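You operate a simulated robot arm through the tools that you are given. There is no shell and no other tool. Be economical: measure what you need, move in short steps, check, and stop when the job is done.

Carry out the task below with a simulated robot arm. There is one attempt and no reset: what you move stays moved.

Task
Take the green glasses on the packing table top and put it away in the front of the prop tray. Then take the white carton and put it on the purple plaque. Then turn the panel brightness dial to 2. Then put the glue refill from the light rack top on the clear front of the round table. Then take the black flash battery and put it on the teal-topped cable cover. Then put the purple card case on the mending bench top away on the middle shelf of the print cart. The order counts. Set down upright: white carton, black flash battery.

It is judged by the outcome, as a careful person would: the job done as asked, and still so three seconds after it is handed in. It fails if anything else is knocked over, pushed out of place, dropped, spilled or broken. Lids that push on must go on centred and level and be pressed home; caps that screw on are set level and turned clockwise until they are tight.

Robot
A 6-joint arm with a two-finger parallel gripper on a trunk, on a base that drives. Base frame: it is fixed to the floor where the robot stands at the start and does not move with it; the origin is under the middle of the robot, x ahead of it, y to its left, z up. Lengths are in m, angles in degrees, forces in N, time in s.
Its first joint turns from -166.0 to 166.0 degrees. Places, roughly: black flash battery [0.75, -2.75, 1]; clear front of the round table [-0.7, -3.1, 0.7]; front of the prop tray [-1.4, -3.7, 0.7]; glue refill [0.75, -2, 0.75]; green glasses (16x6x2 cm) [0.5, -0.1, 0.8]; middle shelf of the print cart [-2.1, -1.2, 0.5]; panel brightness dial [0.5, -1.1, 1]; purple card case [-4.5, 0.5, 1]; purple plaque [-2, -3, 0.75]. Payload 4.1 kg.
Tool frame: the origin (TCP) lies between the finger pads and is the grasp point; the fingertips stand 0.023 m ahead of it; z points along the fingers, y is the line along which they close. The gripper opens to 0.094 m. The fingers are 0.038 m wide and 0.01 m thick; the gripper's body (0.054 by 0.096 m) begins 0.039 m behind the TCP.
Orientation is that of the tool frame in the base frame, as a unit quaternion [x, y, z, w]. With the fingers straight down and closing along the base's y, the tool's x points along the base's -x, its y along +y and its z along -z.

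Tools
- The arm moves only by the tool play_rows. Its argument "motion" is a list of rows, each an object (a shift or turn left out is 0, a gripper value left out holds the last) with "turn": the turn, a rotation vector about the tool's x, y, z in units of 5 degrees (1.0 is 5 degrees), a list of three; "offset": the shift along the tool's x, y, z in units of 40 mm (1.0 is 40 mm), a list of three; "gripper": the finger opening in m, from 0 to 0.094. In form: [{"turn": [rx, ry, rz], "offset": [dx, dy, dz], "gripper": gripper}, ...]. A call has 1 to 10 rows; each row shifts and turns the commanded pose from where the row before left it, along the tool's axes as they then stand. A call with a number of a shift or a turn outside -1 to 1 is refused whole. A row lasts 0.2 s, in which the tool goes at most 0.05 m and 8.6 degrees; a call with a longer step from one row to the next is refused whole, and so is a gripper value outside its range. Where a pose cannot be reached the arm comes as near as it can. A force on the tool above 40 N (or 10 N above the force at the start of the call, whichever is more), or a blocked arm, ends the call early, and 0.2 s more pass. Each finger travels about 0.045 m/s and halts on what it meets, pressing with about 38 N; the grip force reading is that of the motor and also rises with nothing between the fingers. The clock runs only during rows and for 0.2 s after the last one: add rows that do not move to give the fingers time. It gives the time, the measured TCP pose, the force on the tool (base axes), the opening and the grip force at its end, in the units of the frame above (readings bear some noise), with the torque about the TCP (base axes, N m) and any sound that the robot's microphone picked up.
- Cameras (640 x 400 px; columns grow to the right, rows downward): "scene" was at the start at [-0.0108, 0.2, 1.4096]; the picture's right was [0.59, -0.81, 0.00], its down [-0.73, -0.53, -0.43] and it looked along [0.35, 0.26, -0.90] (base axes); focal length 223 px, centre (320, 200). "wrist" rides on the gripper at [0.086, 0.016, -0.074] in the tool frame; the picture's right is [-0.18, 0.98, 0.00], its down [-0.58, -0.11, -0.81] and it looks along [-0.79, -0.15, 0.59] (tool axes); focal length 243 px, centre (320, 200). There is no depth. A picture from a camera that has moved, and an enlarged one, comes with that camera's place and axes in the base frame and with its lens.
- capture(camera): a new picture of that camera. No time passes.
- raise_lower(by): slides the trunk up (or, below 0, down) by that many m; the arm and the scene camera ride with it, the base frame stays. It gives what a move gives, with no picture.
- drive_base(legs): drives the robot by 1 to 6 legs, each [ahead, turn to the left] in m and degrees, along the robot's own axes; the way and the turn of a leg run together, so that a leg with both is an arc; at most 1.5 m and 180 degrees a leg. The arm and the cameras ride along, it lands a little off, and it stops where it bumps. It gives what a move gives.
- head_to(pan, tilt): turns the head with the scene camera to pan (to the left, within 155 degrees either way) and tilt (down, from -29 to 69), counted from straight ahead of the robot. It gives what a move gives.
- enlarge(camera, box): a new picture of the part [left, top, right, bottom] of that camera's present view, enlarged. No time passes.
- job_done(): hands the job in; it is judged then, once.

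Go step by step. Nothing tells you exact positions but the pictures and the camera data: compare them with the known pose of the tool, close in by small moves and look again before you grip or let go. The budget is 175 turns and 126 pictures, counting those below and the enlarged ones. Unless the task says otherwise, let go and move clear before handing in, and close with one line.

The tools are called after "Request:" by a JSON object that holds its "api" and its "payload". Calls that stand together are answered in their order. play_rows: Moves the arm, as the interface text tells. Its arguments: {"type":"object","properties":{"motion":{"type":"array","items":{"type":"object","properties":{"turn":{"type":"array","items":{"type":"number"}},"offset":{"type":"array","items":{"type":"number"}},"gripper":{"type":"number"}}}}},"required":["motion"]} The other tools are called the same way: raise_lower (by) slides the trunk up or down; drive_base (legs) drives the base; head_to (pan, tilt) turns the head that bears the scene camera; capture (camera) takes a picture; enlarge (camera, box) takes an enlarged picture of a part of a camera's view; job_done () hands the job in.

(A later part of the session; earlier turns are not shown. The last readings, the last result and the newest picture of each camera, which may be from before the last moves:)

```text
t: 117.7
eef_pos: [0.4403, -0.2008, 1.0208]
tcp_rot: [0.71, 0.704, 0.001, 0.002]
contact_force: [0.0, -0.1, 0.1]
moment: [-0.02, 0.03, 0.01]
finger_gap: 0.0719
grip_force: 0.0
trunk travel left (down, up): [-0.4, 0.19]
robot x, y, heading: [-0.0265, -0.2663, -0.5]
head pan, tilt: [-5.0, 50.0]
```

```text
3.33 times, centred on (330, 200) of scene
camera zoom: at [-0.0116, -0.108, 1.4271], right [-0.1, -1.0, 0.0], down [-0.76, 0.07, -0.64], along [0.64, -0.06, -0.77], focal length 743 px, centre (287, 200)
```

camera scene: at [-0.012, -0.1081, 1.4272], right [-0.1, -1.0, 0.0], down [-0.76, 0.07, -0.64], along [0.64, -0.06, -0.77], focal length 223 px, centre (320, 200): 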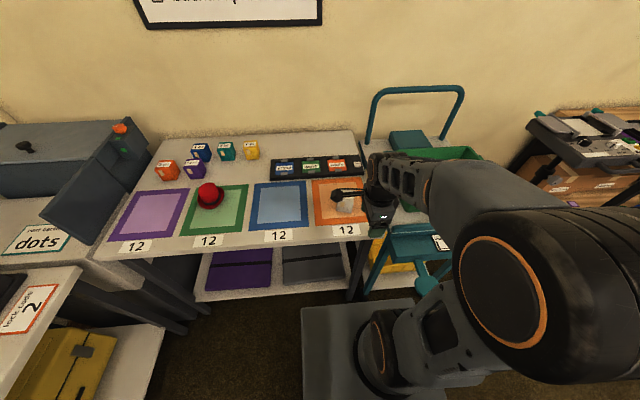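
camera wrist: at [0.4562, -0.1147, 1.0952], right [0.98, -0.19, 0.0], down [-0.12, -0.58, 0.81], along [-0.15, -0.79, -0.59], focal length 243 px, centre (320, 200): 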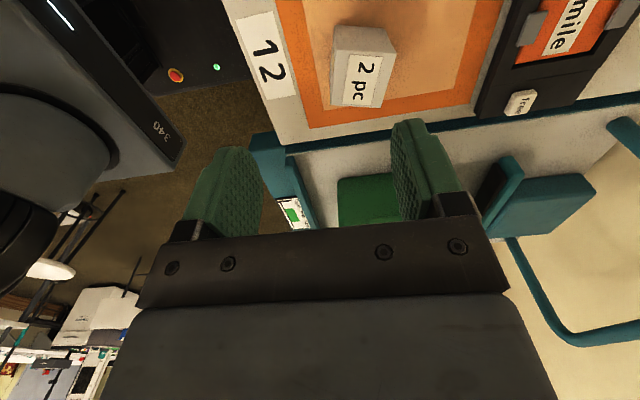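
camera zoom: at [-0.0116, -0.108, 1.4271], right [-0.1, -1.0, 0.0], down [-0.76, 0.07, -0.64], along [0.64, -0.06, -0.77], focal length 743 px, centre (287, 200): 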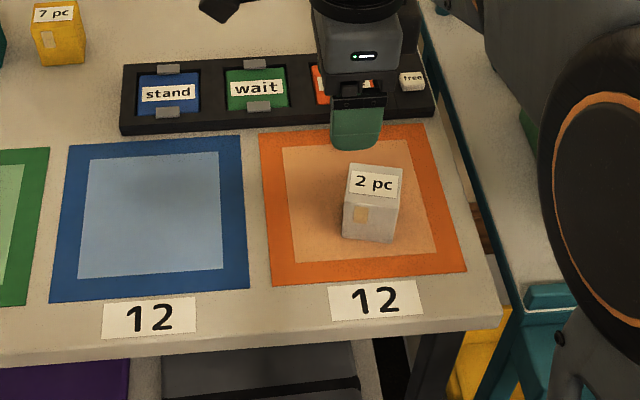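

Carton: about 5.5 cm across, centred at about (0.475, -0.25), yawed around -14°. I'll align above it and check.

Request:
{"api": "play_rows", "payload": {"motion": [{"offset": [-0.75, 0.5, 0], "gripper": 0.094}, {"offset": [-0.5, 0.37, 0]}, {"turn": [0, 0, 1]}, {"turn": [0, 0, 1]}, {"turn": [0, 0, 0.8]}, {"offset": [0, 0, 1]}, {"offset": [0, 0, 1]}, {}]}}

Request:
{"api": "capture", "payload": {"camera": "wrist"}}

```text
t: 119.5
eef_pos: [0.4726, -0.2501, 0.9407]
tcp_rot: [0.791, 0.612, 0.002, 0.002]
contact_force: [-0.8, -0.4, 0.0]
moment: [0.0, 0.02, -0.02]
finger_gap: 0.094
grip_force: 0.1
trunk travel left (down, up): [-0.4, 0.19]
robot x, y, heading: [-0.0312, -0.2654, -0.5]
head pan, tilt: [-5.0, 50.0]
```

```text
88 pictures are left
camera wrist: at [0.5094, -0.1703, 1.0157], right [0.91, -0.42, 0.0], down [-0.25, -0.54, 0.81], along [-0.34, -0.73, -0.59], focal length 243 px, centre (320, 200)
```

wrist: 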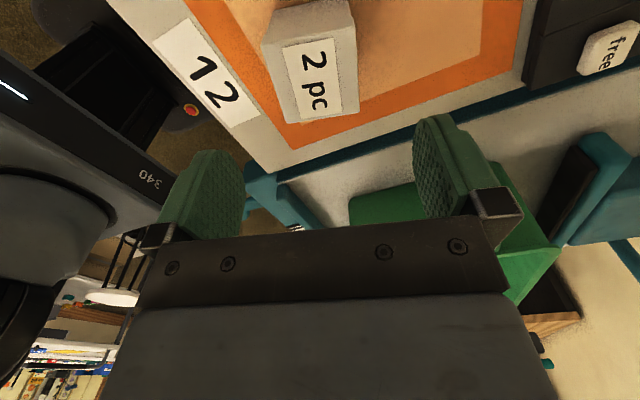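

Request:
{"api": "play_rows", "payload": {"motion": [{"turn": [0, 0, 0.2], "offset": [0, 0, 1]}, {"offset": [0, 0, 0.8]}, {"offset": [0, 0, 0.5]}, {"offset": [0, 0, 0.3]}, {}]}}

Request:
{"api": "capture", "payload": {"camera": "wrist"}}

```text
t: 120.7
eef_pos: [0.4737, -0.2502, 0.8359]
tcp_rot: [0.796, 0.606, 0.002, 0.001]
contact_force: [-0.5, 0.5, 0.1]
moment: [0.02, 0.0, -0.01]
finger_gap: 0.0938
grip_force: 0.2
trunk travel left (down, up): [-0.4, 0.19]
robot x, y, heading: [-0.0267, -0.2662, -0.8]
head pan, tilt: [-5.0, 50.0]
```

```text
87 pictures are left
camera wrist: at [0.5113, -0.1717, 0.9114], right [0.9, -0.44, 0.0], down [-0.26, -0.53, 0.81], along [-0.35, -0.72, -0.59], focal length 243 px, centre (320, 200)
```

wrist: 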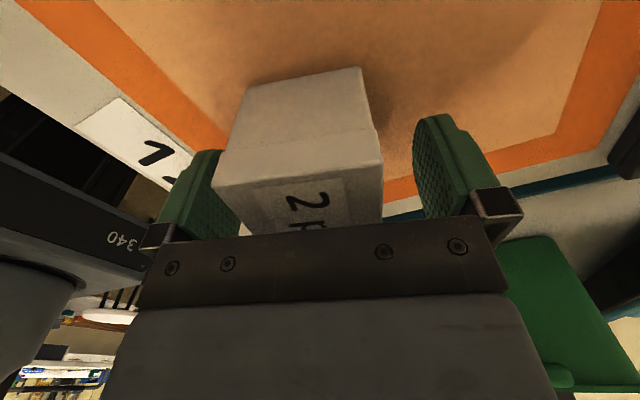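

Request:
{"api": "play_rows", "payload": {"motion": [{"offset": [0, -0.2, 0]}, {"gripper": 0.075}, {"gripper": 0.06}, {"gripper": 0.05}, {"gripper": 0.04}, {"gripper": 0.03}, {}, {}]}}

Request:
{"api": "play_rows", "payload": {"motion": [{"offset": [0, 0, -0.5]}, {"offset": [0, 0, -1]}, {"offset": [0, 0, -1]}, {"offset": [0, 0, -1]}, {"offset": [0, 0, -1]}, {"offset": [0, -1, 0]}, {"offset": [0, -1, 0]}, {"offset": [0, -1, 0]}, {}]}}

Request:
{"api": "capture", "payload": {"camera": "wrist"}}

```text
t: 122.5
eef_pos: [0.4658, -0.2503, 0.8373]
tcp_rot: [0.796, 0.605, 0.002, 0.002]
contact_force: [0.0, 0.3, 0.1]
moment: [0.0, 0.03, 0.02]
finger_gap: 0.0539
grip_force: 38.5
trunk travel left (down, up): [-0.4, 0.19]
robot x, y, heading: [-0.0341, -0.2693, -0.5]
head pan, tilt: [-5.0, 50.0]
```

```text
t: 124.5
eef_pos: [0.3506, -0.2155, 1.0179]
tcp_rot: [0.796, 0.605, 0.003, 0.001]
contact_force: [-0.8, 0.6, -1.5]
moment: [-0.02, 0.0, -0.03]
finger_gap: 0.0538
grip_force: 37.8
trunk travel left (down, up): [-0.4, 0.19]
robot x, y, heading: [-0.0299, -0.2665, -0.5]
head pan, tilt: [-5.0, 50.0]
```

```text
86 pictures are left
camera wrist: at [0.3886, -0.1368, 1.0925], right [0.9, -0.44, 0.0], down [-0.26, -0.53, 0.81], along [-0.35, -0.72, -0.59], focal length 243 px, centre (320, 200)
```

wrist: 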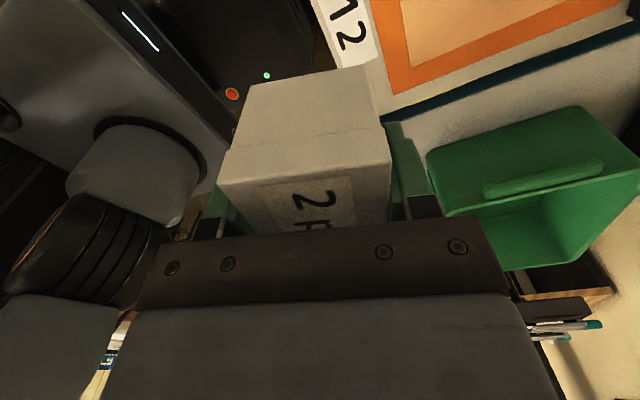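

The carton is held upright. I'll drive round the south side to the back (west) side of the clothed table, which has free floor, to reach the purple plaque.

Request:
{"api": "drive_base", "payload": {"legs": [[-0.35, 0], [0, -78.5], [1.0, 0], [0.98, 0], [0, -11], [1.5, 0]]}}

```text
t: 147.3
eef_pos: [-0.0742, -4.0655, 1.0179]
tcp_rot: [0.988, -0.152, -0.001, 0.003]
contact_force: [-0.6, -0.3, -1.0]
moment: [-0.01, -0.01, -0.01]
finger_gap: 0.0536
grip_force: 38.0
trunk travel left (down, up): [-0.4, 0.19]
robot x, y, heading: [-0.1122, -3.6813, -92.6]
head pan, tilt: [-5.0, 50.0]
```

Request:
{"api": "drive_base", "payload": {"legs": [[0, -48.8], [1.07, 0], [0, -33.4], [0.83, 0], [0.83, 0], [0, -95.2]]}}

Request:
{"api": "head_to", "payload": {"pan": -20, "tilt": 30}}

Request:
{"api": "capture", "payload": {"camera": "scene"}}

```text
t: 168.6
eef_pos: [-2.6276, -4.0799, 1.017]
tcp_rot: [0.146, 0.989, 0.002, -0.001]
contact_force: [-0.3, 0.2, -1.5]
moment: [0.0, 0.01, -0.02]
finger_gap: 0.0537
grip_force: 38.6
trunk travel left (down, up): [-0.4, 0.19]
robot x, y, heading: [-2.5859, -4.4572, 88.3]
head pan, tilt: [-5.0, 50.0]
```

```text
t: 169.4
eef_pos: [-2.6294, -4.0801, 1.0189]
tcp_rot: [0.145, 0.989, 0.003, 0.001]
contact_force: [-0.1, 0.2, -1.3]
moment: [0.01, 0.03, 0.0]
finger_gap: 0.0537
grip_force: 37.9
trunk travel left (down, up): [-0.4, 0.19]
robot x, y, heading: [-2.5891, -4.4651, 88.6]
head pan, tilt: [-20.0, 30.0]
```

```text
85 pictures are left
camera scene: at [-2.7204, -4.4336, 1.4566], right [0.93, -0.37, 0.0], down [-0.18, -0.47, -0.87], along [0.32, 0.8, -0.5], focal length 223 px, centre (320, 200)
```

scene: 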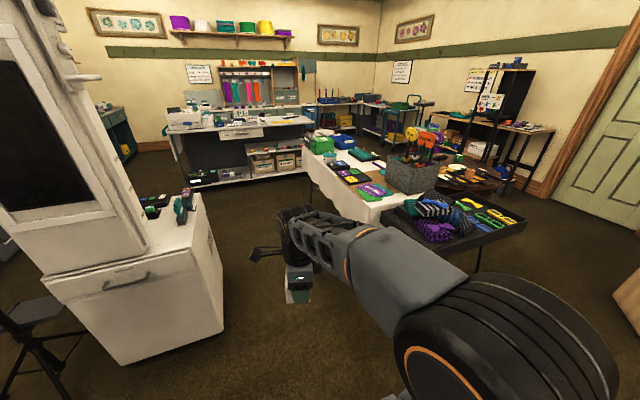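

Request:
{"api": "enlarge", "payload": {"camera": "scene", "box": [300, 120, 460, 240]}}

```text
3.33 times, centred on (380, 180) of scene
camera zoom: at [-2.7204, -4.4336, 1.4566], right [0.93, -0.37, 0.0], down [-0.18, -0.47, -0.87], along [0.32, 0.8, -0.5], focal length 743 px, centre (120, 267)
```

zoom: 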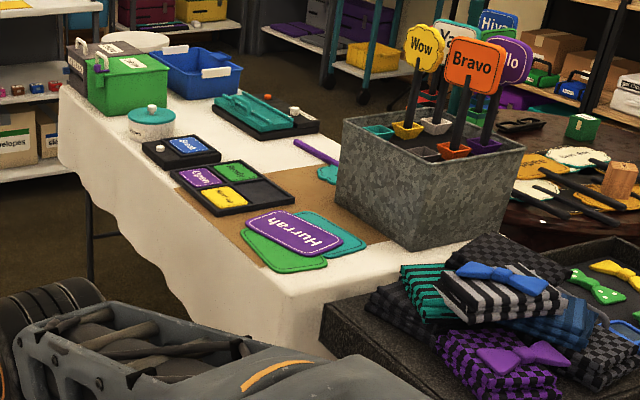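

The purple plaque "Open" sits in a small tray near (-1.92, -2.96). I'll drive alongside and face it.

Request:
{"api": "drive_base", "payload": {"legs": [[1.5, 0], [0, -88.6]]}}

Request:
{"api": "head_to", "payload": {"pan": 0, "tilt": 50}}

Request:
{"api": "capture", "payload": {"camera": "scene"}}

```text
t: 180.6
eef_pos: [-2.196, -2.86, 1.0173]
tcp_rot: [0.772, 0.636, 0.001, 0.002]
contact_force: [-0.2, 0.5, -1.3]
moment: [0.0, 0.01, 0.01]
finger_gap: 0.0534
grip_force: 38.2
trunk travel left (down, up): [-0.4, 0.19]
robot x, y, heading: [-2.5717, -2.9406, 4.0]
head pan, tilt: [-20.0, 30.0]
```

```text
t: 181.5
eef_pos: [-2.1961, -2.8588, 1.0176]
tcp_rot: [0.772, 0.636, 0.003, 0.002]
contact_force: [-0.2, -0.6, -1.0]
moment: [0.0, 0.03, 0.01]
finger_gap: 0.0535
grip_force: 37.9
trunk travel left (down, up): [-0.4, 0.19]
robot x, y, heading: [-2.5745, -2.9395, 3.8]
head pan, tilt: [0.0, 50.0]
```

```text
83 pictures are left
camera scene: at [-2.5669, -2.7737, 1.4272], right [0.07, -1.0, 0.0], down [-0.76, -0.05, -0.64], along [0.64, 0.04, -0.77], focal length 223 px, centre (320, 200)
```

scene: 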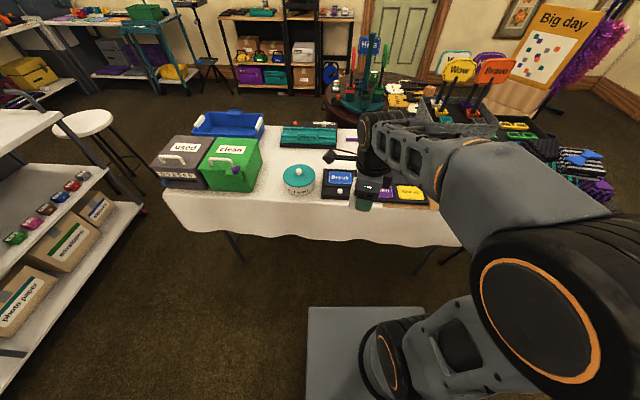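

Request:
{"api": "enlarge", "payload": {"camera": "scene", "box": [280, 140, 460, 220]}}

Request:
{"api": "capture", "payload": {"camera": "wrist"}}

```text
3.56 times, centred on (370, 180) of scene
camera zoom: at [-2.5669, -2.7737, 1.4272], right [0.07, -1.0, 0.0], down [-0.76, -0.05, -0.64], along [0.64, 0.04, -0.77], focal length 792 px, centre (142, 271)
```

zoom: 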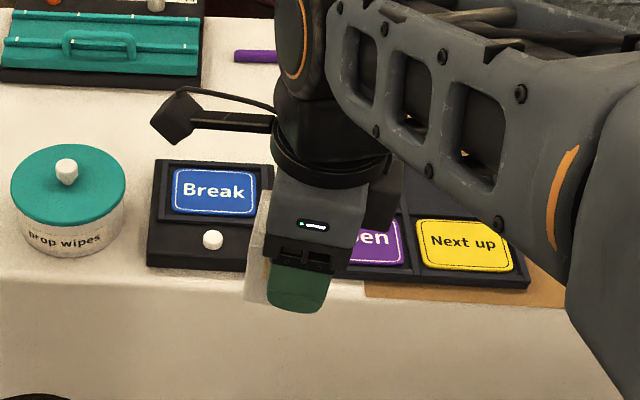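

```text
81 pictures are left
camera wrist: at [-2.1646, -2.7776, 1.0924], right [0.93, -0.37, 0.0], down [-0.22, -0.55, 0.81], along [-0.29, -0.75, -0.59], focal length 243 px, centre (320, 200)
```

wrist: 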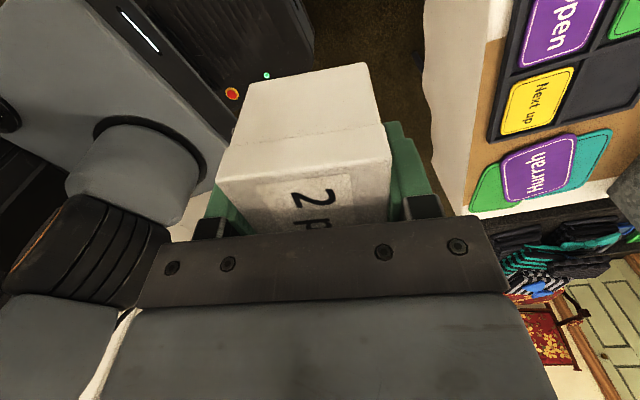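

The "Open" plaque is centred near (-1.932, -2.986), z ≈ 0.74. I'll edge forward and move above it.

Request:
{"api": "drive_base", "payload": {"legs": [[0.14, 0]]}}

Request:
{"api": "play_rows", "payload": {"motion": [{"turn": [0, 0, -1]}, {"turn": [0, 0, -1]}, {"turn": [0, 0, -1]}, {"offset": [-1, 0, 0]}, {"offset": [-1, 0, 0]}, {"offset": [-1, 0, 0]}, {"offset": [-0.6, 0.9, 0]}, {"offset": [0, 1, 0]}, {"offset": [0, 0.95, 0]}, {}]}}

Request:
{"api": "capture", "payload": {"camera": "wrist"}}

Request:
{"api": "enlarge", "payload": {"camera": "scene", "box": [280, 140, 460, 240]}}

```text
t: 182.8
eef_pos: [-2.0555, -2.8503, 1.0167]
tcp_rot: [0.772, 0.635, 0.002, 0.002]
contact_force: [-0.5, -0.8, -1.9]
moment: [-0.02, 0.03, -0.03]
finger_gap: 0.0539
grip_force: 38.1
trunk travel left (down, up): [-0.4, 0.19]
robot x, y, heading: [-2.4296, -2.9279, 3.9]
head pan, tilt: [0.0, 50.0]
```

```text
t: 185.0
eef_pos: [-1.9326, -2.9874, 1.0208]
tcp_rot: [0.682, 0.731, 0.001, 0.001]
contact_force: [0.4, -0.4, -0.6]
moment: [-0.02, 0.01, 0.01]
finger_gap: 0.0536
grip_force: 38.6
trunk travel left (down, up): [-0.4, 0.19]
robot x, y, heading: [-2.4309, -2.9316, 4.0]
head pan, tilt: [0.0, 50.0]
```

```text
80 pictures are left
camera wrist: at [-1.9228, -2.8999, 1.0944], right [0.99, -0.12, 0.0], down [-0.07, -0.59, 0.81], along [-0.09, -0.8, -0.59], focal length 243 px, centre (320, 200)
```

wrist: 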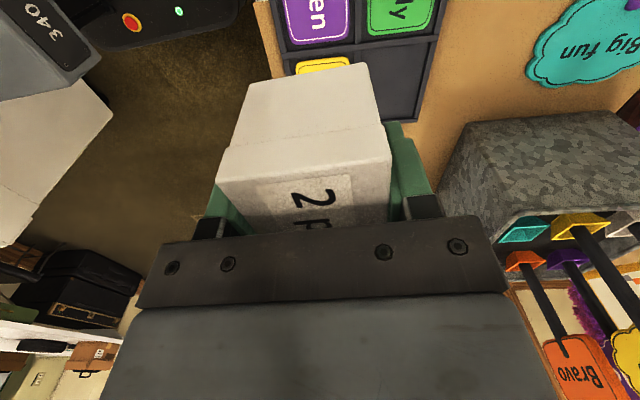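

```text
3.56 times, centred on (370, 190) of scene
camera zoom: at [-2.4256, -2.764, 1.4272], right [0.07, -1.0, 0.0], down [-0.76, -0.05, -0.64], along [0.64, 0.04, -0.77], focal length 792 px, centre (142, 236)
```

zoom: 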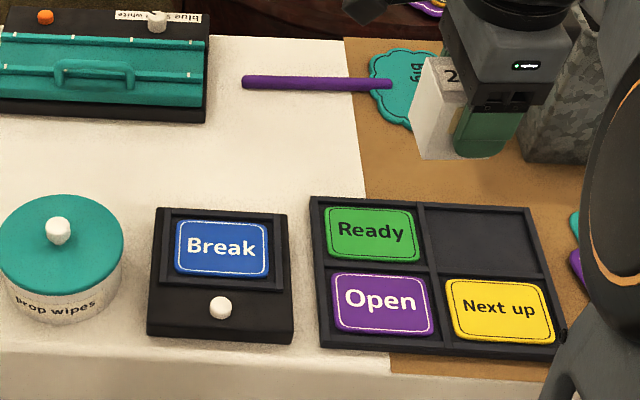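

The TCP is over the plaque's centre to within a few mm. Lowering.

Request:
{"api": "play_rows", "payload": {"motion": [{"offset": [0, 0, 1]}, {"offset": [0, 0, 1]}, {"offset": [0, 0, 1]}, {"offset": [0, 0, 1]}, {"offset": [0, 0, 0.5]}, {}]}}

Request:
{"api": "enlarge", "payload": {"camera": "scene", "box": [320, 160, 460, 250]}}

Request:
{"api": "capture", "payload": {"camera": "wrist"}}

```text
t: 186.4
eef_pos: [-1.931, -2.9881, 0.8386]
tcp_rot: [0.682, 0.731, 0.001, 0.001]
contact_force: [0.0, 0.3, -1.6]
moment: [-0.02, -0.01, 0.01]
finger_gap: 0.0535
grip_force: 37.9
trunk travel left (down, up): [-0.4, 0.19]
robot x, y, heading: [-2.4357, -2.9307, 3.9]
head pan, tilt: [0.0, 50.0]
```

```text
4.44 times, centred on (390, 205) of scene
camera zoom: at [-2.4258, -2.764, 1.4272], right [0.07, -1.0, 0.0], down [-0.76, -0.05, -0.64], along [0.64, 0.04, -0.77], focal length 990 px, centre (9, 178)
```

zoom: 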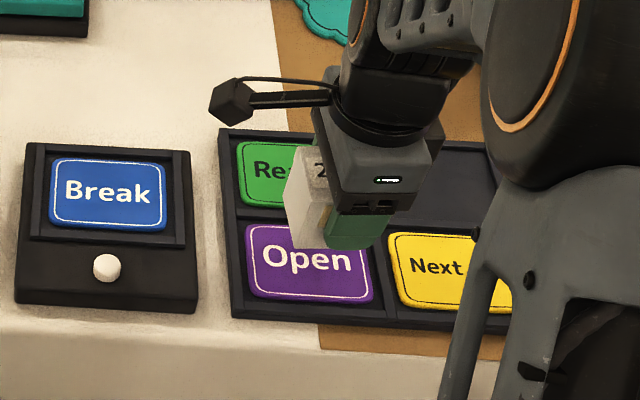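

```text
77 pictures are left
camera wrist: at [-1.9216, -2.8991, 0.9134], right [0.99, -0.12, 0.0], down [-0.07, -0.59, 0.81], along [-0.09, -0.8, -0.59], focal length 243 px, centre (320, 200)
```

wrist: 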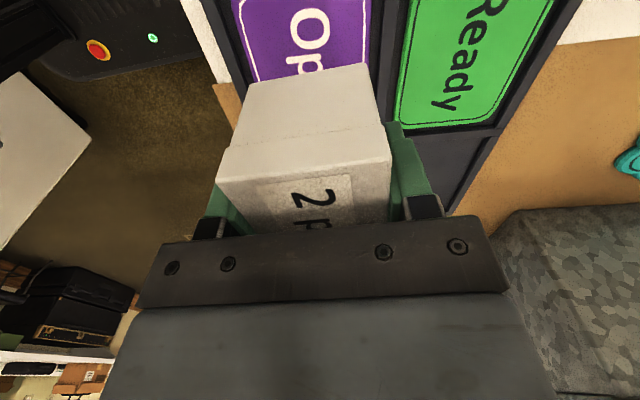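

Request:
{"api": "play_rows", "payload": {"motion": [{"offset": [0, 0, 0.6]}, {"offset": [0, 0, 0.4]}, {"offset": [0, 0, 0.1]}, {}]}}

Request:
{"api": "enlarge", "payload": {"camera": "scene", "box": [320, 160, 460, 250]}}

```text
t: 187.4
eef_pos: [-1.9299, -2.986, 0.7956]
tcp_rot: [0.683, 0.731, 0.002, 0.002]
contact_force: [-0.6, -1.1, -1.4]
moment: [-0.03, 0.02, 0.03]
finger_gap: 0.0535
grip_force: 38.0
trunk travel left (down, up): [-0.4, 0.19]
robot x, y, heading: [-2.4348, -2.9306, 3.7]
head pan, tilt: [0.0, 50.0]
```

```text
4.44 times, centred on (390, 205) of scene
camera zoom: at [-2.4259, -2.7639, 1.4272], right [0.07, -1.0, 0.0], down [-0.76, -0.05, -0.64], along [0.64, 0.04, -0.77], focal length 990 px, centre (9, 178)
```

zoom: 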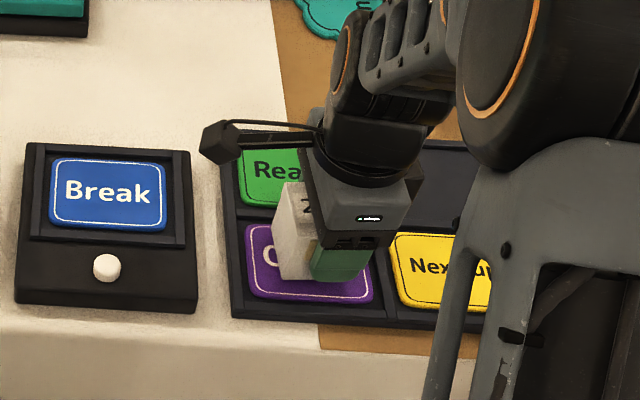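

Request:
{"api": "play_rows", "payload": {"motion": [{"offset": [0, 0, 0.12]}, {"offset": [0, 0, 0.12]}, {"offset": [0, 0, 0.08]}, {}]}}

Request:
{"api": "play_rows", "payload": {"motion": [{"offset": [0, 0, 0.08]}, {"offset": [0, 0, 0.08]}, {}]}}

```text
t: 188.2
eef_pos: [-1.9298, -2.9869, 0.7879]
tcp_rot: [0.682, 0.731, 0.004, 0.007]
contact_force: [-4.7, 0.4, 21.0]
moment: [0.15, 0.58, 0.04]
finger_gap: 0.0537
grip_force: 37.4
trunk travel left (down, up): [-0.4, 0.19]
robot x, y, heading: [-2.4313, -2.9307, 3.9]
head pan, tilt: [0.0, 50.0]
stopped in row 4: the force on the tool passed its limit (the readings are from after the stop); the commanded pose is now the measured one
```

```text
t: 188.6
eef_pos: [-1.9272, -2.988, 0.7884]
tcp_rot: [0.682, 0.731, 0.006, 0.008]
contact_force: [-3.8, -0.4, 20.0]
moment: [0.16, 0.66, 0.0]
finger_gap: 0.0539
grip_force: 38.5
trunk travel left (down, up): [-0.4, 0.19]
robot x, y, heading: [-2.4333, -2.928, 4.0]
head pan, tilt: [0.0, 50.0]
stopped in row 1: the force on the tool passed its limit (the readings are from after the stop); the commanded pose is now the measured one
```

Contact. I'll relieve the force slightly, open and lift.

Request:
{"api": "play_rows", "payload": {"motion": [{"offset": [0, 0, -0.04]}, {"gripper": 0.06}, {"gripper": 0.075}, {"gripper": 0.085}, {}, {"offset": [0, 0, -0.5]}, {"offset": [0, 0, -1]}, {"offset": [0, 0, -1]}, {"offset": [0, 0, -1]}, {"offset": [0, 0, -1]}]}}

Request:
{"api": "enlarge", "payload": {"camera": "scene", "box": [320, 160, 460, 250]}}

```text
t: 190.8
eef_pos: [-1.9316, -2.9851, 0.9699]
tcp_rot: [0.682, 0.731, 0.004, 0.006]
contact_force: [-0.1, 1.1, 1.2]
moment: [0.01, 0.04, 0.0]
finger_gap: 0.0848
grip_force: 0.0
trunk travel left (down, up): [-0.4, 0.19]
robot x, y, heading: [-2.4321, -2.93, 3.8]
head pan, tilt: [0.0, 50.0]
```

```text
4.44 times, centred on (390, 205) of scene
camera zoom: at [-2.4262, -2.7639, 1.4271], right [0.07, -1.0, 0.0], down [-0.76, -0.05, -0.64], along [0.64, 0.04, -0.77], focal length 990 px, centre (9, 178)
```

zoom: 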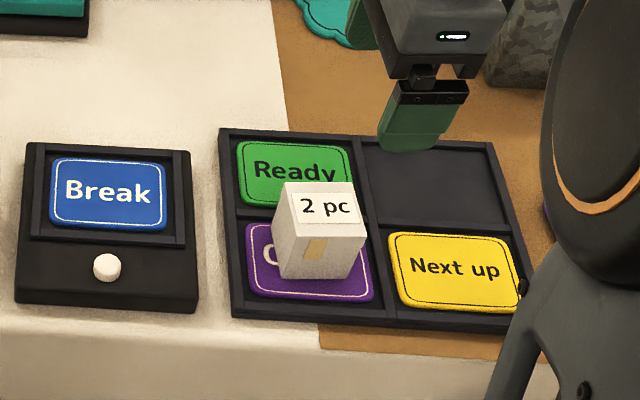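

The carton stands upright on the purple plaque. Next is the dial, so I'll retract and go back the same way.

Request:
{"api": "play_rows", "payload": {"motion": [{"offset": [0, -1, 0]}, {"offset": [0, -1, 0]}, {"offset": [0, -1, 0]}, {"offset": [0, -0.7, 0]}, {}]}}

Request:
{"api": "drive_base", "payload": {"legs": [[-0.1, 0], [0, -93.9], [1.5, 0], [0, 93.3], [0.8, 0], [0.78, 0]]}}

```text
t: 192.0
eef_pos: [-2.0766, -2.9981, 0.967]
tcp_rot: [0.682, 0.731, 0.005, 0.007]
contact_force: [-0.1, 0.2, -0.6]
moment: [0.03, -0.05, 0.01]
finger_gap: 0.0848
grip_force: 0.1
trunk travel left (down, up): [-0.4, 0.19]
robot x, y, heading: [-2.4323, -2.9305, 3.7]
head pan, tilt: [0.0, 50.0]
```

```text
t: 215.8
eef_pos: [-0.6747, -4.5103, 0.9659]
tcp_rot: [0.708, 0.706, 0.005, 0.008]
contact_force: [-0.6, -1.0, -0.2]
moment: [0.02, 0.0, 0.04]
finger_gap: 0.0848
grip_force: 0.1
trunk travel left (down, up): [-0.4, 0.19]
robot x, y, heading: [-1.0213, -4.4178, -0.5]
head pan, tilt: [0.0, 50.0]
```

Request:
{"api": "drive_base", "payload": {"legs": [[0, 39.2], [1.31, 0], [0, 51.3], [1.3, 0], [0, 11.8], [1.2, 0]]}}

Request:
{"api": "drive_base", "payload": {"legs": [[0, -101.8]]}}

Request:
{"api": "head_to", "payload": {"pan": 0, "tilt": 25}}

Request:
{"api": "capture", "payload": {"camera": "scene"}}

```text
t: 239.1
eef_pos: [-0.2558, -0.7607, 0.9665]
tcp_rot: [-0.116, 0.993, 0.009, 0.001]
contact_force: [0.0, 0.8, -0.1]
moment: [0.02, -0.02, 0.0]
finger_gap: 0.085
grip_force: 0.0
trunk travel left (down, up): [-0.4, 0.19]
robot x, y, heading: [-0.2631, -1.1265, 103.1]
head pan, tilt: [0.0, 50.0]
```

```text
t: 243.8
eef_pos: [0.0871, -1.2071, 0.9669]
tcp_rot: [0.7, 0.714, 0.005, 0.007]
contact_force: [-0.5, 0.2, -0.2]
moment: [0.01, 0.01, 0.01]
finger_gap: 0.085
grip_force: 0.1
trunk travel left (down, up): [-0.4, 0.19]
robot x, y, heading: [-0.2669, -1.1228, 1.1]
head pan, tilt: [0.0, 50.0]
```

```text
t: 244.7
eef_pos: [0.0862, -1.2059, 0.9663]
tcp_rot: [0.7, 0.714, 0.005, 0.007]
contact_force: [0.0, 0.7, 0.0]
moment: [-0.02, 0.02, 0.0]
finger_gap: 0.0852
grip_force: 0.0
trunk travel left (down, up): [-0.4, 0.19]
robot x, y, heading: [-0.2639, -1.127, 1.0]
head pan, tilt: [0.0, 25.0]
```

```text
74 pictures are left
camera scene: at [-0.2362, -0.9559, 1.4646], right [0.02, -1.0, 0.0], down [-0.42, -0.01, -0.91], along [0.91, 0.02, -0.42], focal length 223 px, centre (320, 200)
```

scene: 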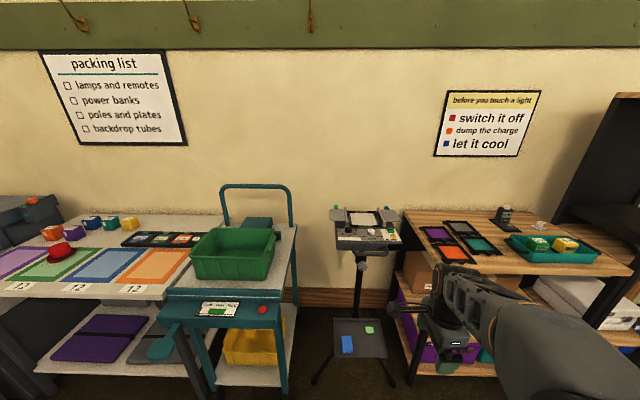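

Request:
{"api": "enlarge", "payload": {"camera": "scene", "box": [310, 190, 430, 270]}}

Request:
{"api": "enlarge", "payload": {"camera": "scene", "box": [400, 190, 640, 300]}}

```text
5.00 times, centred on (370, 230) of scene
camera zoom: at [-0.2362, -0.9559, 1.4646], right [0.02, -1.0, 0.0], down [-0.42, -0.01, -0.91], along [0.91, 0.02, -0.42], focal length 1114 px, centre (70, 50)
```

zoom: 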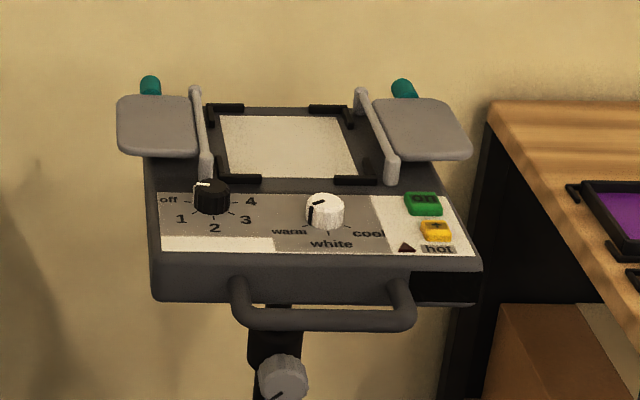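

```text
2.67 times, centred on (520, 245) of scene
camera zoom: at [-0.2362, -0.9559, 1.4646], right [0.02, -1.0, 0.0], down [-0.42, -0.01, -0.91], along [0.91, 0.02, -0.42], focal length 594 px, centre (-213, 80)
```

zoom: 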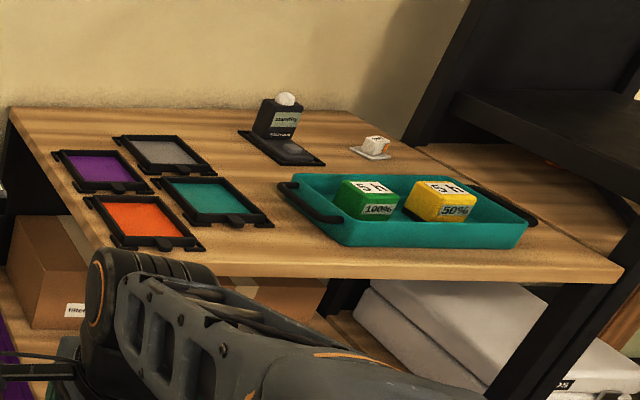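

The brightness dial is the black knob marked off–4 on a light panel on a stand, pointer at "off". I'll raise the trunk, close in, and look with the wrist camera.

Request:
{"api": "raise_lower", "payload": {"by": 0.17}}

Request:
{"api": "drive_base", "payload": {"legs": [[0.27, 0]]}}

Request:
{"api": "head_to", "payload": {"pan": 0, "tilt": 50}}

Request:
{"api": "capture", "payload": {"camera": "scene"}}

Request:
{"api": "capture", "payload": {"camera": "wrist"}}

```text
t: 246.6
eef_pos: [0.0865, -1.2068, 1.1363]
tcp_rot: [0.7, 0.714, 0.005, 0.008]
contact_force: [0.4, -0.5, 0.6]
moment: [-0.01, 0.02, -0.02]
finger_gap: 0.0854
grip_force: 0.0
trunk travel left (down, up): [-0.57, 0.02]
robot x, y, heading: [-0.2665, -1.1221, 1.3]
head pan, tilt: [0.0, 25.0]
```

```text
t: 248.6
eef_pos: [0.3604, -1.2015, 1.1355]
tcp_rot: [0.7, 0.714, 0.004, 0.007]
contact_force: [0.3, -0.1, 1.6]
moment: [0.02, 0.0, 0.0]
finger_gap: 0.0851
grip_force: 0.0
trunk travel left (down, up): [-0.57, 0.02]
robot x, y, heading: [0.0099, -1.1184, 1.4]
head pan, tilt: [0.0, 25.0]
```

```text
t: 249.5
eef_pos: [0.3598, -1.2016, 1.1367]
tcp_rot: [0.699, 0.715, 0.005, 0.008]
contact_force: [0.5, -0.4, 0.5]
moment: [0.0, 0.01, 0.01]
finger_gap: 0.0851
grip_force: 0.0
trunk travel left (down, up): [-0.57, 0.02]
robot x, y, heading: [0.0096, -1.1185, 0.9]
head pan, tilt: [0.0, 50.0]
```

```text
71 pictures are left
camera scene: at [0.0225, -0.9506, 1.5972], right [0.02, -1.0, 0.0], down [-0.77, -0.02, -0.64], along [0.64, 0.01, -0.77], focal length 223 px, centre (320, 200)
```

scene: 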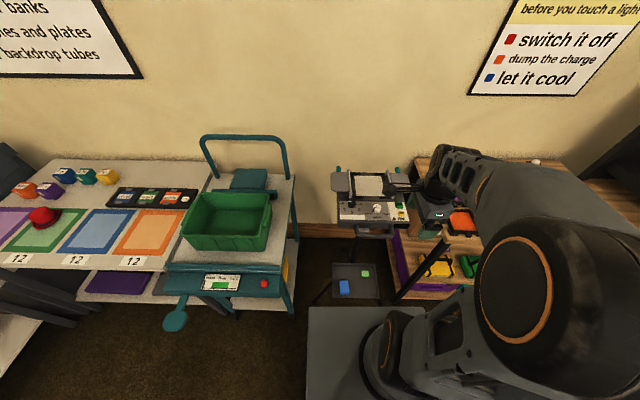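

```text
70 pictures are left
camera wrist: at [0.3728, -1.1138, 1.2109], right [0.99, -0.16, 0.02], down [-0.11, -0.58, 0.81], along [-0.12, -0.8, -0.59], focal length 243 px, centre (320, 200)
```

wrist: 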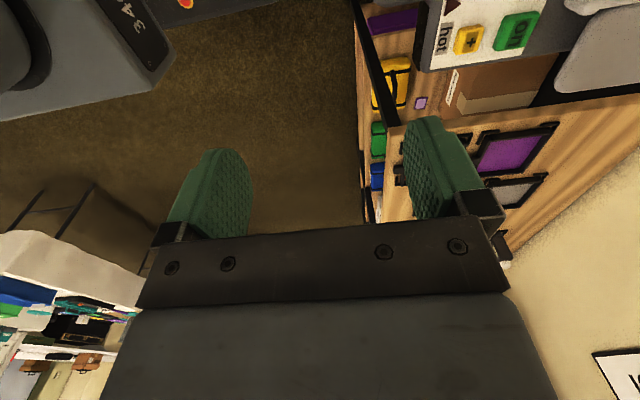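

Request:
{"api": "enlarge", "payload": {"camera": "scene", "box": [320, 160, 420, 250]}}

```text
4.44 times, centred on (370, 205) of scene
camera zoom: at [0.0225, -0.9506, 1.5972], right [0.02, -1.0, 0.0], down [-0.77, -0.02, -0.64], along [0.64, 0.01, -0.77], focal length 990 px, centre (98, 178)
```

zoom: 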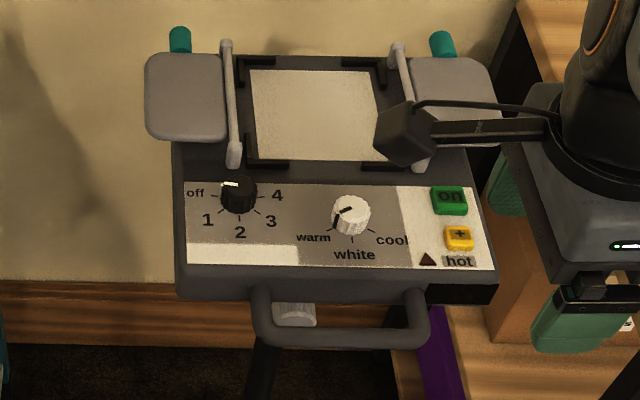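

Knob base is at about (0.506, -1.052, 0.989), with labels about 51° apart, so "off" to "2" is about 102° counter-clockwise. A lever sits just behind the knob, so I'll do it in two strokes with the fingers at the knob's sides. First I move above it.

Request:
{"api": "play_rows", "payload": {"motion": [{"turn": [0.21, 0, 0], "offset": [1, 0, 0], "gripper": 0.05}, {"offset": [1, 0, 0]}, {"offset": [1, 0, 0]}, {"offset": [0.68, 0.73, 0]}, {"offset": [0, 1, 0]}, {"offset": [0, 1, 0]}, {"offset": [0, 1, 0]}, {"turn": [0, 0, -1]}, {"turn": [0, 0, -1]}, {"turn": [0, 0, -1]}]}}

Request:
{"api": "play_rows", "payload": {"motion": [{"turn": [0, 0, -1]}, {"turn": [0, 0, -1]}, {"turn": [0, 0, -1]}, {"turn": [0, 0, -1]}, {"turn": [0, 0, -1]}, {"turn": [0, 0, -1]}, {"turn": [0, 0, -1]}, {"turn": [0, 0, -1]}, {"turn": [0, 0, -1]}, {"turn": [0, 0, -0.7]}]}}

Request:
{"api": "capture", "payload": {"camera": "wrist"}}

Request:
{"api": "enlarge", "payload": {"camera": "scene", "box": [320, 160, 420, 250]}}

```text
t: 251.7
eef_pos: [0.5061, -1.0504, 1.1356]
tcp_rot: [0.599, 0.801, -0.002, 0.001]
contact_force: [-0.3, -0.2, 0.4]
moment: [0.01, 0.03, 0.0]
finger_gap: 0.0504
grip_force: 0.1
trunk travel left (down, up): [-0.57, 0.02]
robot x, y, heading: [0.0096, -1.1149, 1.3]
head pan, tilt: [0.0, 50.0]
```

```text
t: 253.9
eef_pos: [0.507, -1.05, 1.1357]
tcp_rot: [0.219, 0.976, -0.002, 0.0]
contact_force: [0.9, 0.0, -0.1]
moment: [0.0, 0.02, 0.02]
finger_gap: 0.0497
grip_force: 0.0
trunk travel left (down, up): [-0.57, 0.02]
robot x, y, heading: [0.0106, -1.118, 1.2]
head pan, tilt: [0.0, 50.0]
```

```text
68 pictures are left
camera wrist: at [0.4344, -0.9984, 1.2098], right [0.59, 0.81, 0.0], down [0.48, -0.34, 0.81], along [0.65, -0.47, -0.59], focal length 243 px, centre (320, 200)
```

wrist: 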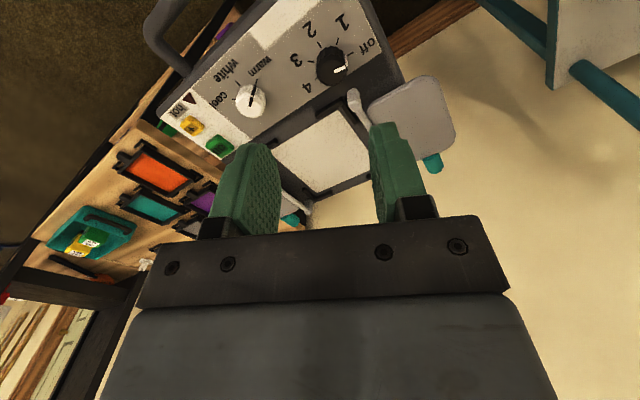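

```text
4.44 times, centred on (370, 205) of scene
camera zoom: at [0.0225, -0.9506, 1.5972], right [0.02, -1.0, 0.0], down [-0.77, -0.02, -0.64], along [0.64, 0.01, -0.77], focal length 990 px, centre (98, 178)
```

zoom: 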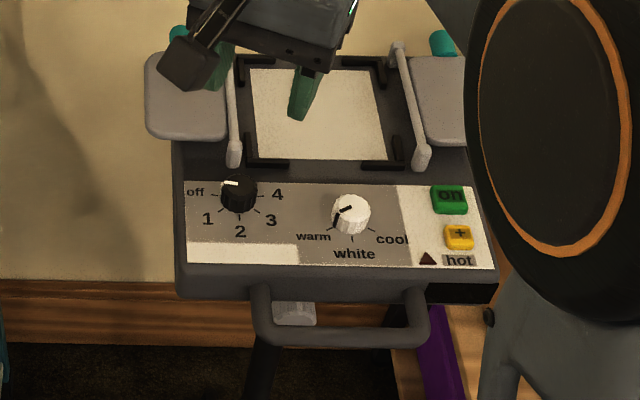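

Request:
{"api": "play_rows", "payload": {"motion": [{"offset": [0, 0, 1]}, {"offset": [0, 0, 0.7]}, {}]}}

Request:
{"api": "capture", "payload": {"camera": "wrist"}}

```text
t: 254.7
eef_pos: [0.5049, -1.051, 1.0648]
tcp_rot: [0.219, 0.976, -0.002, 0.0]
contact_force: [-0.8, -0.5, 0.6]
moment: [0.01, 0.01, -0.01]
finger_gap: 0.05
grip_force: 0.1
trunk travel left (down, up): [-0.57, 0.02]
robot x, y, heading: [0.0059, -1.1116, 1.1]
head pan, tilt: [0.0, 50.0]
```

```text
66 pictures are left
camera wrist: at [0.4332, -0.9988, 1.1404], right [0.59, 0.81, 0.0], down [0.48, -0.34, 0.81], along [0.65, -0.47, -0.59], focal length 243 px, centre (320, 200)
```

wrist: 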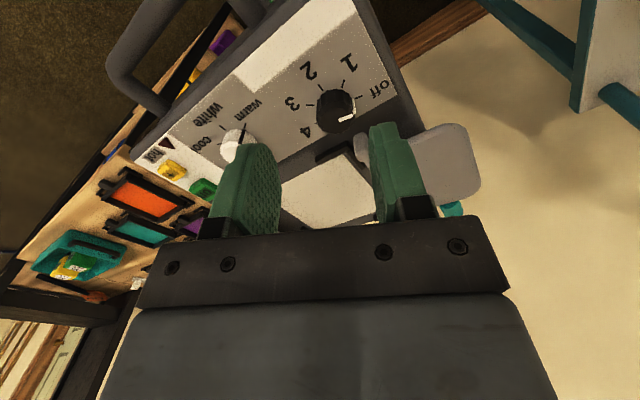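

Request:
{"api": "play_rows", "payload": {"motion": [{"offset": [0.05, 0.27, 0]}, {"offset": [0, 0, 0.6]}, {}]}}

Request:
{"api": "capture", "payload": {"camera": "wrist"}}

Request:
{"api": "enlarge", "payload": {"camera": "scene", "box": [330, 170, 410, 230]}}

```text
t: 255.5
eef_pos: [0.5089, -1.0413, 1.0421]
tcp_rot: [0.219, 0.976, -0.002, -0.001]
contact_force: [0.3, -0.5, -0.4]
moment: [-0.05, 0.02, 0.03]
finger_gap: 0.0501
grip_force: 0.0
trunk travel left (down, up): [-0.57, 0.02]
robot x, y, heading: [0.0084, -1.1203, 1.5]
head pan, tilt: [0.0, 50.0]
```

```text
65 pictures are left
camera wrist: at [0.437, -0.989, 1.1174], right [0.59, 0.81, 0.0], down [0.48, -0.34, 0.81], along [0.65, -0.47, -0.59], focal length 243 px, centre (320, 200)
```

wrist: 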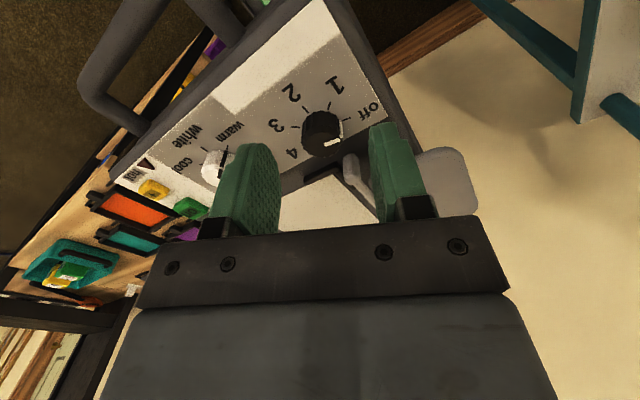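

```text
6.67 times, centred on (370, 200) of scene
camera zoom: at [0.0226, -0.9506, 1.5972], right [0.02, -1.0, 0.0], down [-0.77, -0.02, -0.64], along [0.64, 0.01, -0.77], focal length 1485 px, centre (-13, 200)
```

zoom: 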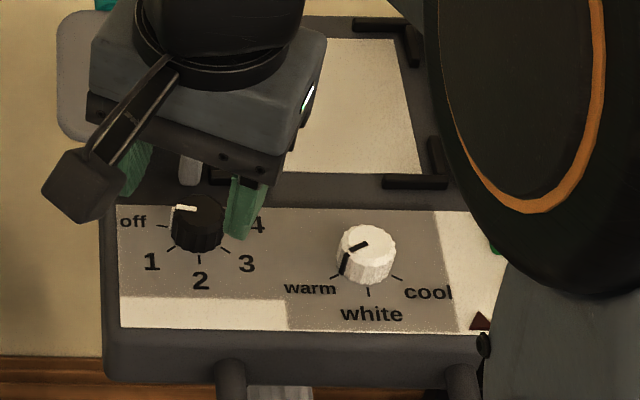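

Knob is centred between the fingers. Descending and gripping it.

Request:
{"api": "play_rows", "payload": {"motion": [{"offset": [0, 0, 0.35]}, {"offset": [0, 0, 0.25]}, {"gripper": 0.035}, {"gripper": 0.02}, {}, {}]}}

Request:
{"api": "enlarge", "payload": {"camera": "scene", "box": [330, 170, 410, 230]}}

Request:
{"api": "capture", "payload": {"camera": "wrist"}}

```text
t: 256.9
eef_pos: [0.5095, -1.0405, 1.0195]
tcp_rot: [0.219, 0.976, -0.001, 0.0]
contact_force: [-0.5, 0.2, -0.3]
moment: [-0.04, 0.01, 0.0]
finger_gap: 0.0201
grip_force: 0.1
trunk travel left (down, up): [-0.57, 0.02]
robot x, y, heading: [0.0064, -1.1161, 1.2]
head pan, tilt: [0.0, 50.0]
```

```text
6.67 times, centred on (370, 200) of scene
camera zoom: at [0.0225, -0.9506, 1.5972], right [0.02, -1.0, 0.0], down [-0.77, -0.02, -0.64], along [0.64, 0.01, -0.77], focal length 1485 px, centre (-13, 200)
```

zoom: 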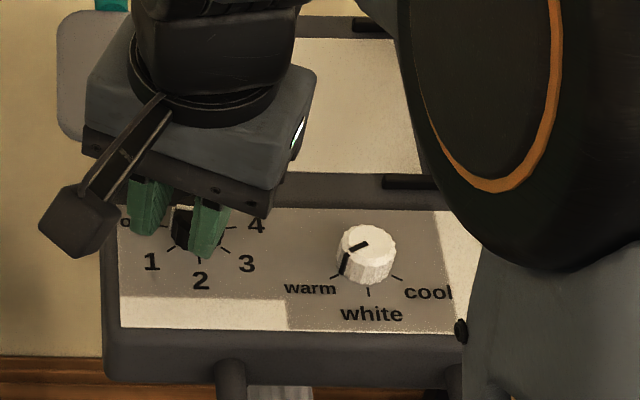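

```text
62 pictures are left
camera wrist: at [0.437, -0.9882, 1.0939], right [0.59, 0.81, 0.0], down [0.48, -0.34, 0.81], along [0.65, -0.47, -0.59], focal length 243 px, centre (320, 200)
```

wrist: 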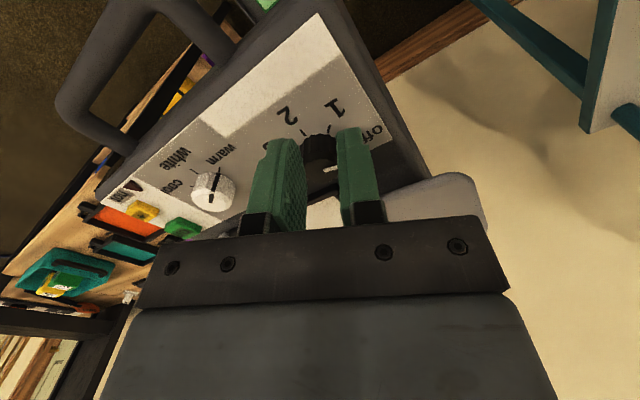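

The fingertips are just above the knob. I'll open, go about 1 cm lower, and close again.

Request:
{"api": "play_rows", "payload": {"motion": [{"gripper": 0.045}, {}, {}, {"offset": [0, 0, 0.12]}, {"offset": [0, 0, 0.12]}, {}]}}

Request:
{"api": "play_rows", "payload": {"motion": [{"gripper": 0.03}, {"gripper": 0.015}, {}, {}]}}

```text
t: 258.3
eef_pos: [0.509, -1.0411, 1.0111]
tcp_rot: [0.219, 0.976, -0.003, 0.0]
contact_force: [0.1, 0.8, -0.3]
moment: [0.04, 0.01, -0.02]
finger_gap: 0.045
grip_force: 0.0
trunk travel left (down, up): [-0.57, 0.02]
robot x, y, heading: [0.0107, -1.1147, 1.2]
head pan, tilt: [0.0, 50.0]
```

```text
t: 259.3
eef_pos: [0.5065, -1.0435, 1.0097]
tcp_rot: [0.219, 0.976, -0.001, -0.003]
contact_force: [-14.3, -22.1, -1.7]
moment: [-0.79, 0.35, -0.51]
finger_gap: 0.0251
grip_force: 44.7
trunk travel left (down, up): [-0.57, 0.02]
robot x, y, heading: [0.0099, -1.1185, 1.2]
head pan, tilt: [0.0, 50.0]
```

Request:
{"api": "play_rows", "payload": {"motion": [{"offset": [0, -0.09, 0]}, {}, {"turn": [0, 0, -1], "offset": [0, -0.015, 0]}, {"turn": [0, 0, -1], "offset": [0, -0.015, 0]}, {}]}}

Request:
{"api": "enlarge", "payload": {"camera": "scene", "box": [330, 170, 410, 230]}}

```text
t: 260.5
eef_pos: [0.5055, -1.0466, 1.0108]
tcp_rot: [0.134, 0.991, -0.001, -0.002]
contact_force: [-19.8, -16.6, -4.8]
moment: [-0.85, -0.19, -0.5]
finger_gap: 0.0249
grip_force: 45.0
trunk travel left (down, up): [-0.57, 0.02]
robot x, y, heading: [0.0103, -1.1177, 1.1]
head pan, tilt: [0.0, 50.0]
```

```text
6.67 times, centred on (370, 200) of scene
camera zoom: at [0.0199, -0.953, 1.5974], right [0.02, -1.0, 0.0], down [-0.76, -0.01, -0.64], along [0.64, 0.01, -0.76], focal length 1485 px, centre (-13, 200)
```

zoom: 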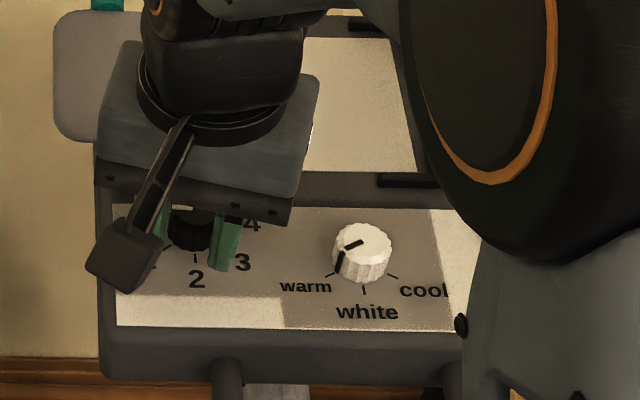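

Request:
{"api": "play_rows", "payload": {"motion": [{"offset": [0.06, -0.1, 0]}, {}]}}

```text
t: 261.1
eef_pos: [0.5037, -1.0481, 1.0095]
tcp_rot: [0.132, 0.991, -0.001, 0.0]
contact_force: [-4.9, 1.2, -5.5]
moment: [0.38, 0.27, -0.02]
finger_gap: 0.0247
grip_force: 45.1
trunk travel left (down, up): [-0.57, 0.02]
robot x, y, heading: [0.0104, -1.1158, 1.3]
head pan, tilt: [0.0, 50.0]
```

Request:
{"api": "play_rows", "payload": {"motion": [{"turn": [0, 0, -1], "offset": [0, -0.015, 0]}, {"turn": [0, 0, -1], "offset": [0, -0.015, 0]}, {"turn": [0, 0, -1], "offset": [0, -0.015, 0]}, {"turn": [0, 0, -1], "offset": [0, -0.015, 0]}, {}]}}

Request:
{"api": "play_rows", "payload": {"motion": [{"turn": [0, 0, -1], "offset": [0, -0.015, 0]}, {"turn": [0, 0, -1], "offset": [0, -0.015, 0]}, {"turn": [0, 0, -1], "offset": [0, -0.015, 0]}, {"turn": [0, 0, -1], "offset": [0, -0.015, 0]}, {}]}}

Request:
{"api": "enlarge", "payload": {"camera": "scene", "box": [330, 170, 410, 230]}}

```text
t: 262.3
eef_pos: [0.4975, -1.0501, 1.011]
tcp_rot: [-0.043, 0.999, -0.001, -0.005]
contact_force: [-28.5, -26.0, 5.4]
moment: [-0.3, 0.8, -0.79]
finger_gap: 0.026
grip_force: 12.8
trunk travel left (down, up): [-0.57, 0.02]
robot x, y, heading: [0.0058, -1.1198, 1.0]
head pan, tilt: [0.0, 50.0]
```

```text
t: 263.5
eef_pos: [0.5079, -1.0584, 1.0107]
tcp_rot: [-0.213, 0.977, -0.001, 0.002]
contact_force: [14.3, -42.3, -2.9]
moment: [-0.61, -0.84, -0.9]
finger_gap: 0.0347
grip_force: 21.9
trunk travel left (down, up): [-0.57, 0.02]
robot x, y, heading: [0.0098, -1.1189, 0.9]
head pan, tilt: [0.0, 50.0]
```

```text
6.67 times, centred on (370, 200) of scene
camera zoom: at [0.0262, -0.9575, 1.5979], right [0.01, -1.0, 0.0], down [-0.77, -0.01, -0.64], along [0.64, 0.01, -0.77], focal length 1485 px, centre (-13, 200)
```

zoom: 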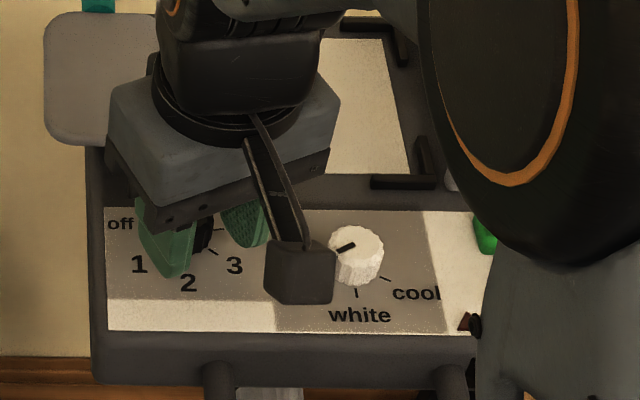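

The grip slipped, so I'll open, lift, and check the dial.

Request:
{"api": "play_rows", "payload": {"motion": [{"gripper": 0.06}, {}, {}, {"offset": [0, 0, -0.5]}, {"offset": [0, 0, -1]}, {"offset": [0.5, 0, -0.5]}, {}]}}

Request:
{"api": "enlarge", "payload": {"camera": "scene", "box": [330, 150, 430, 230]}}

Request:
{"api": "capture", "payload": {"camera": "wrist"}}

```text
t: 265.1
eef_pos: [0.4853, -1.0615, 1.0898]
tcp_rot: [-0.215, 0.977, 0.0, -0.001]
contact_force: [-0.3, 0.4, 1.0]
moment: [0.03, 0.0, 0.03]
finger_gap: 0.06
grip_force: 0.0
trunk travel left (down, up): [-0.57, 0.02]
robot x, y, heading: [0.0063, -1.1189, 1.1]
head pan, tilt: [0.0, 50.0]
```

```text
5.00 times, centred on (380, 190) of scene
camera zoom: at [0.0225, -0.9512, 1.5972], right [0.02, -1.0, 0.0], down [-0.77, -0.02, -0.64], along [0.64, 0.01, -0.77], focal length 1114 px, centre (20, 250)
```

zoom: 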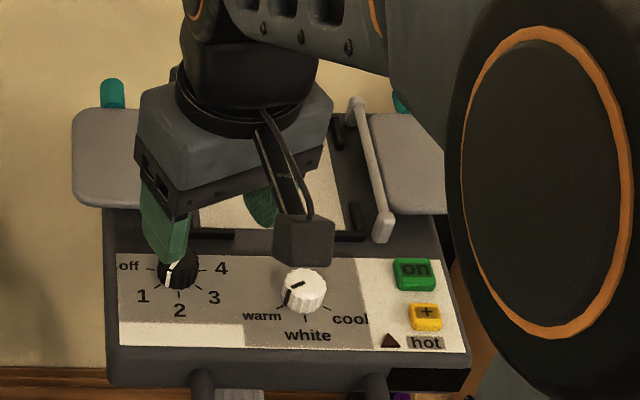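

```text
58 pictures are left
camera wrist: at [0.3994, -1.083, 1.1646], right [-0.24, 0.97, 0.0], down [0.57, 0.15, 0.81], along [0.78, 0.19, -0.59], focal length 243 px, centre (320, 200)
```

wrist: 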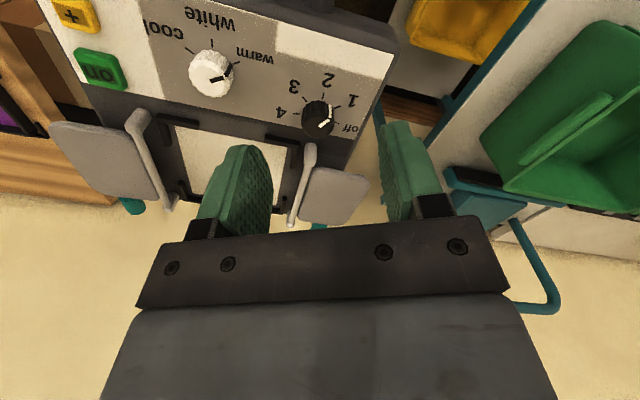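

Request:
{"api": "enlarge", "payload": {"camera": "wrist", "box": [270, 60, 370, 150]}}

```text
4.44 times, centred on (320, 105) of wrist
camera zoom: at [0.3994, -1.083, 1.1646], right [-0.24, 0.97, 0.0], down [0.57, 0.15, 0.81], along [0.78, 0.19, -0.59], focal length 1078 px, centre (320, 622)
```

zoom: 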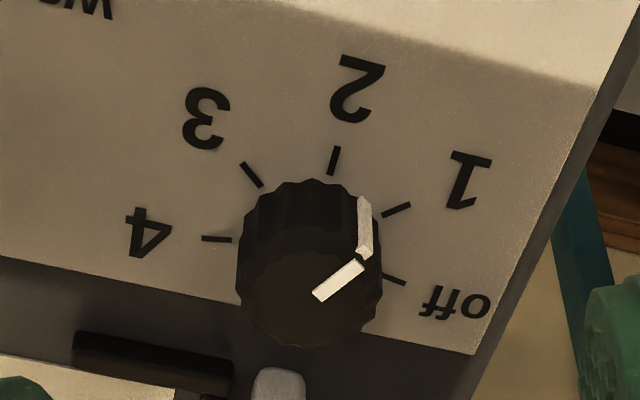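

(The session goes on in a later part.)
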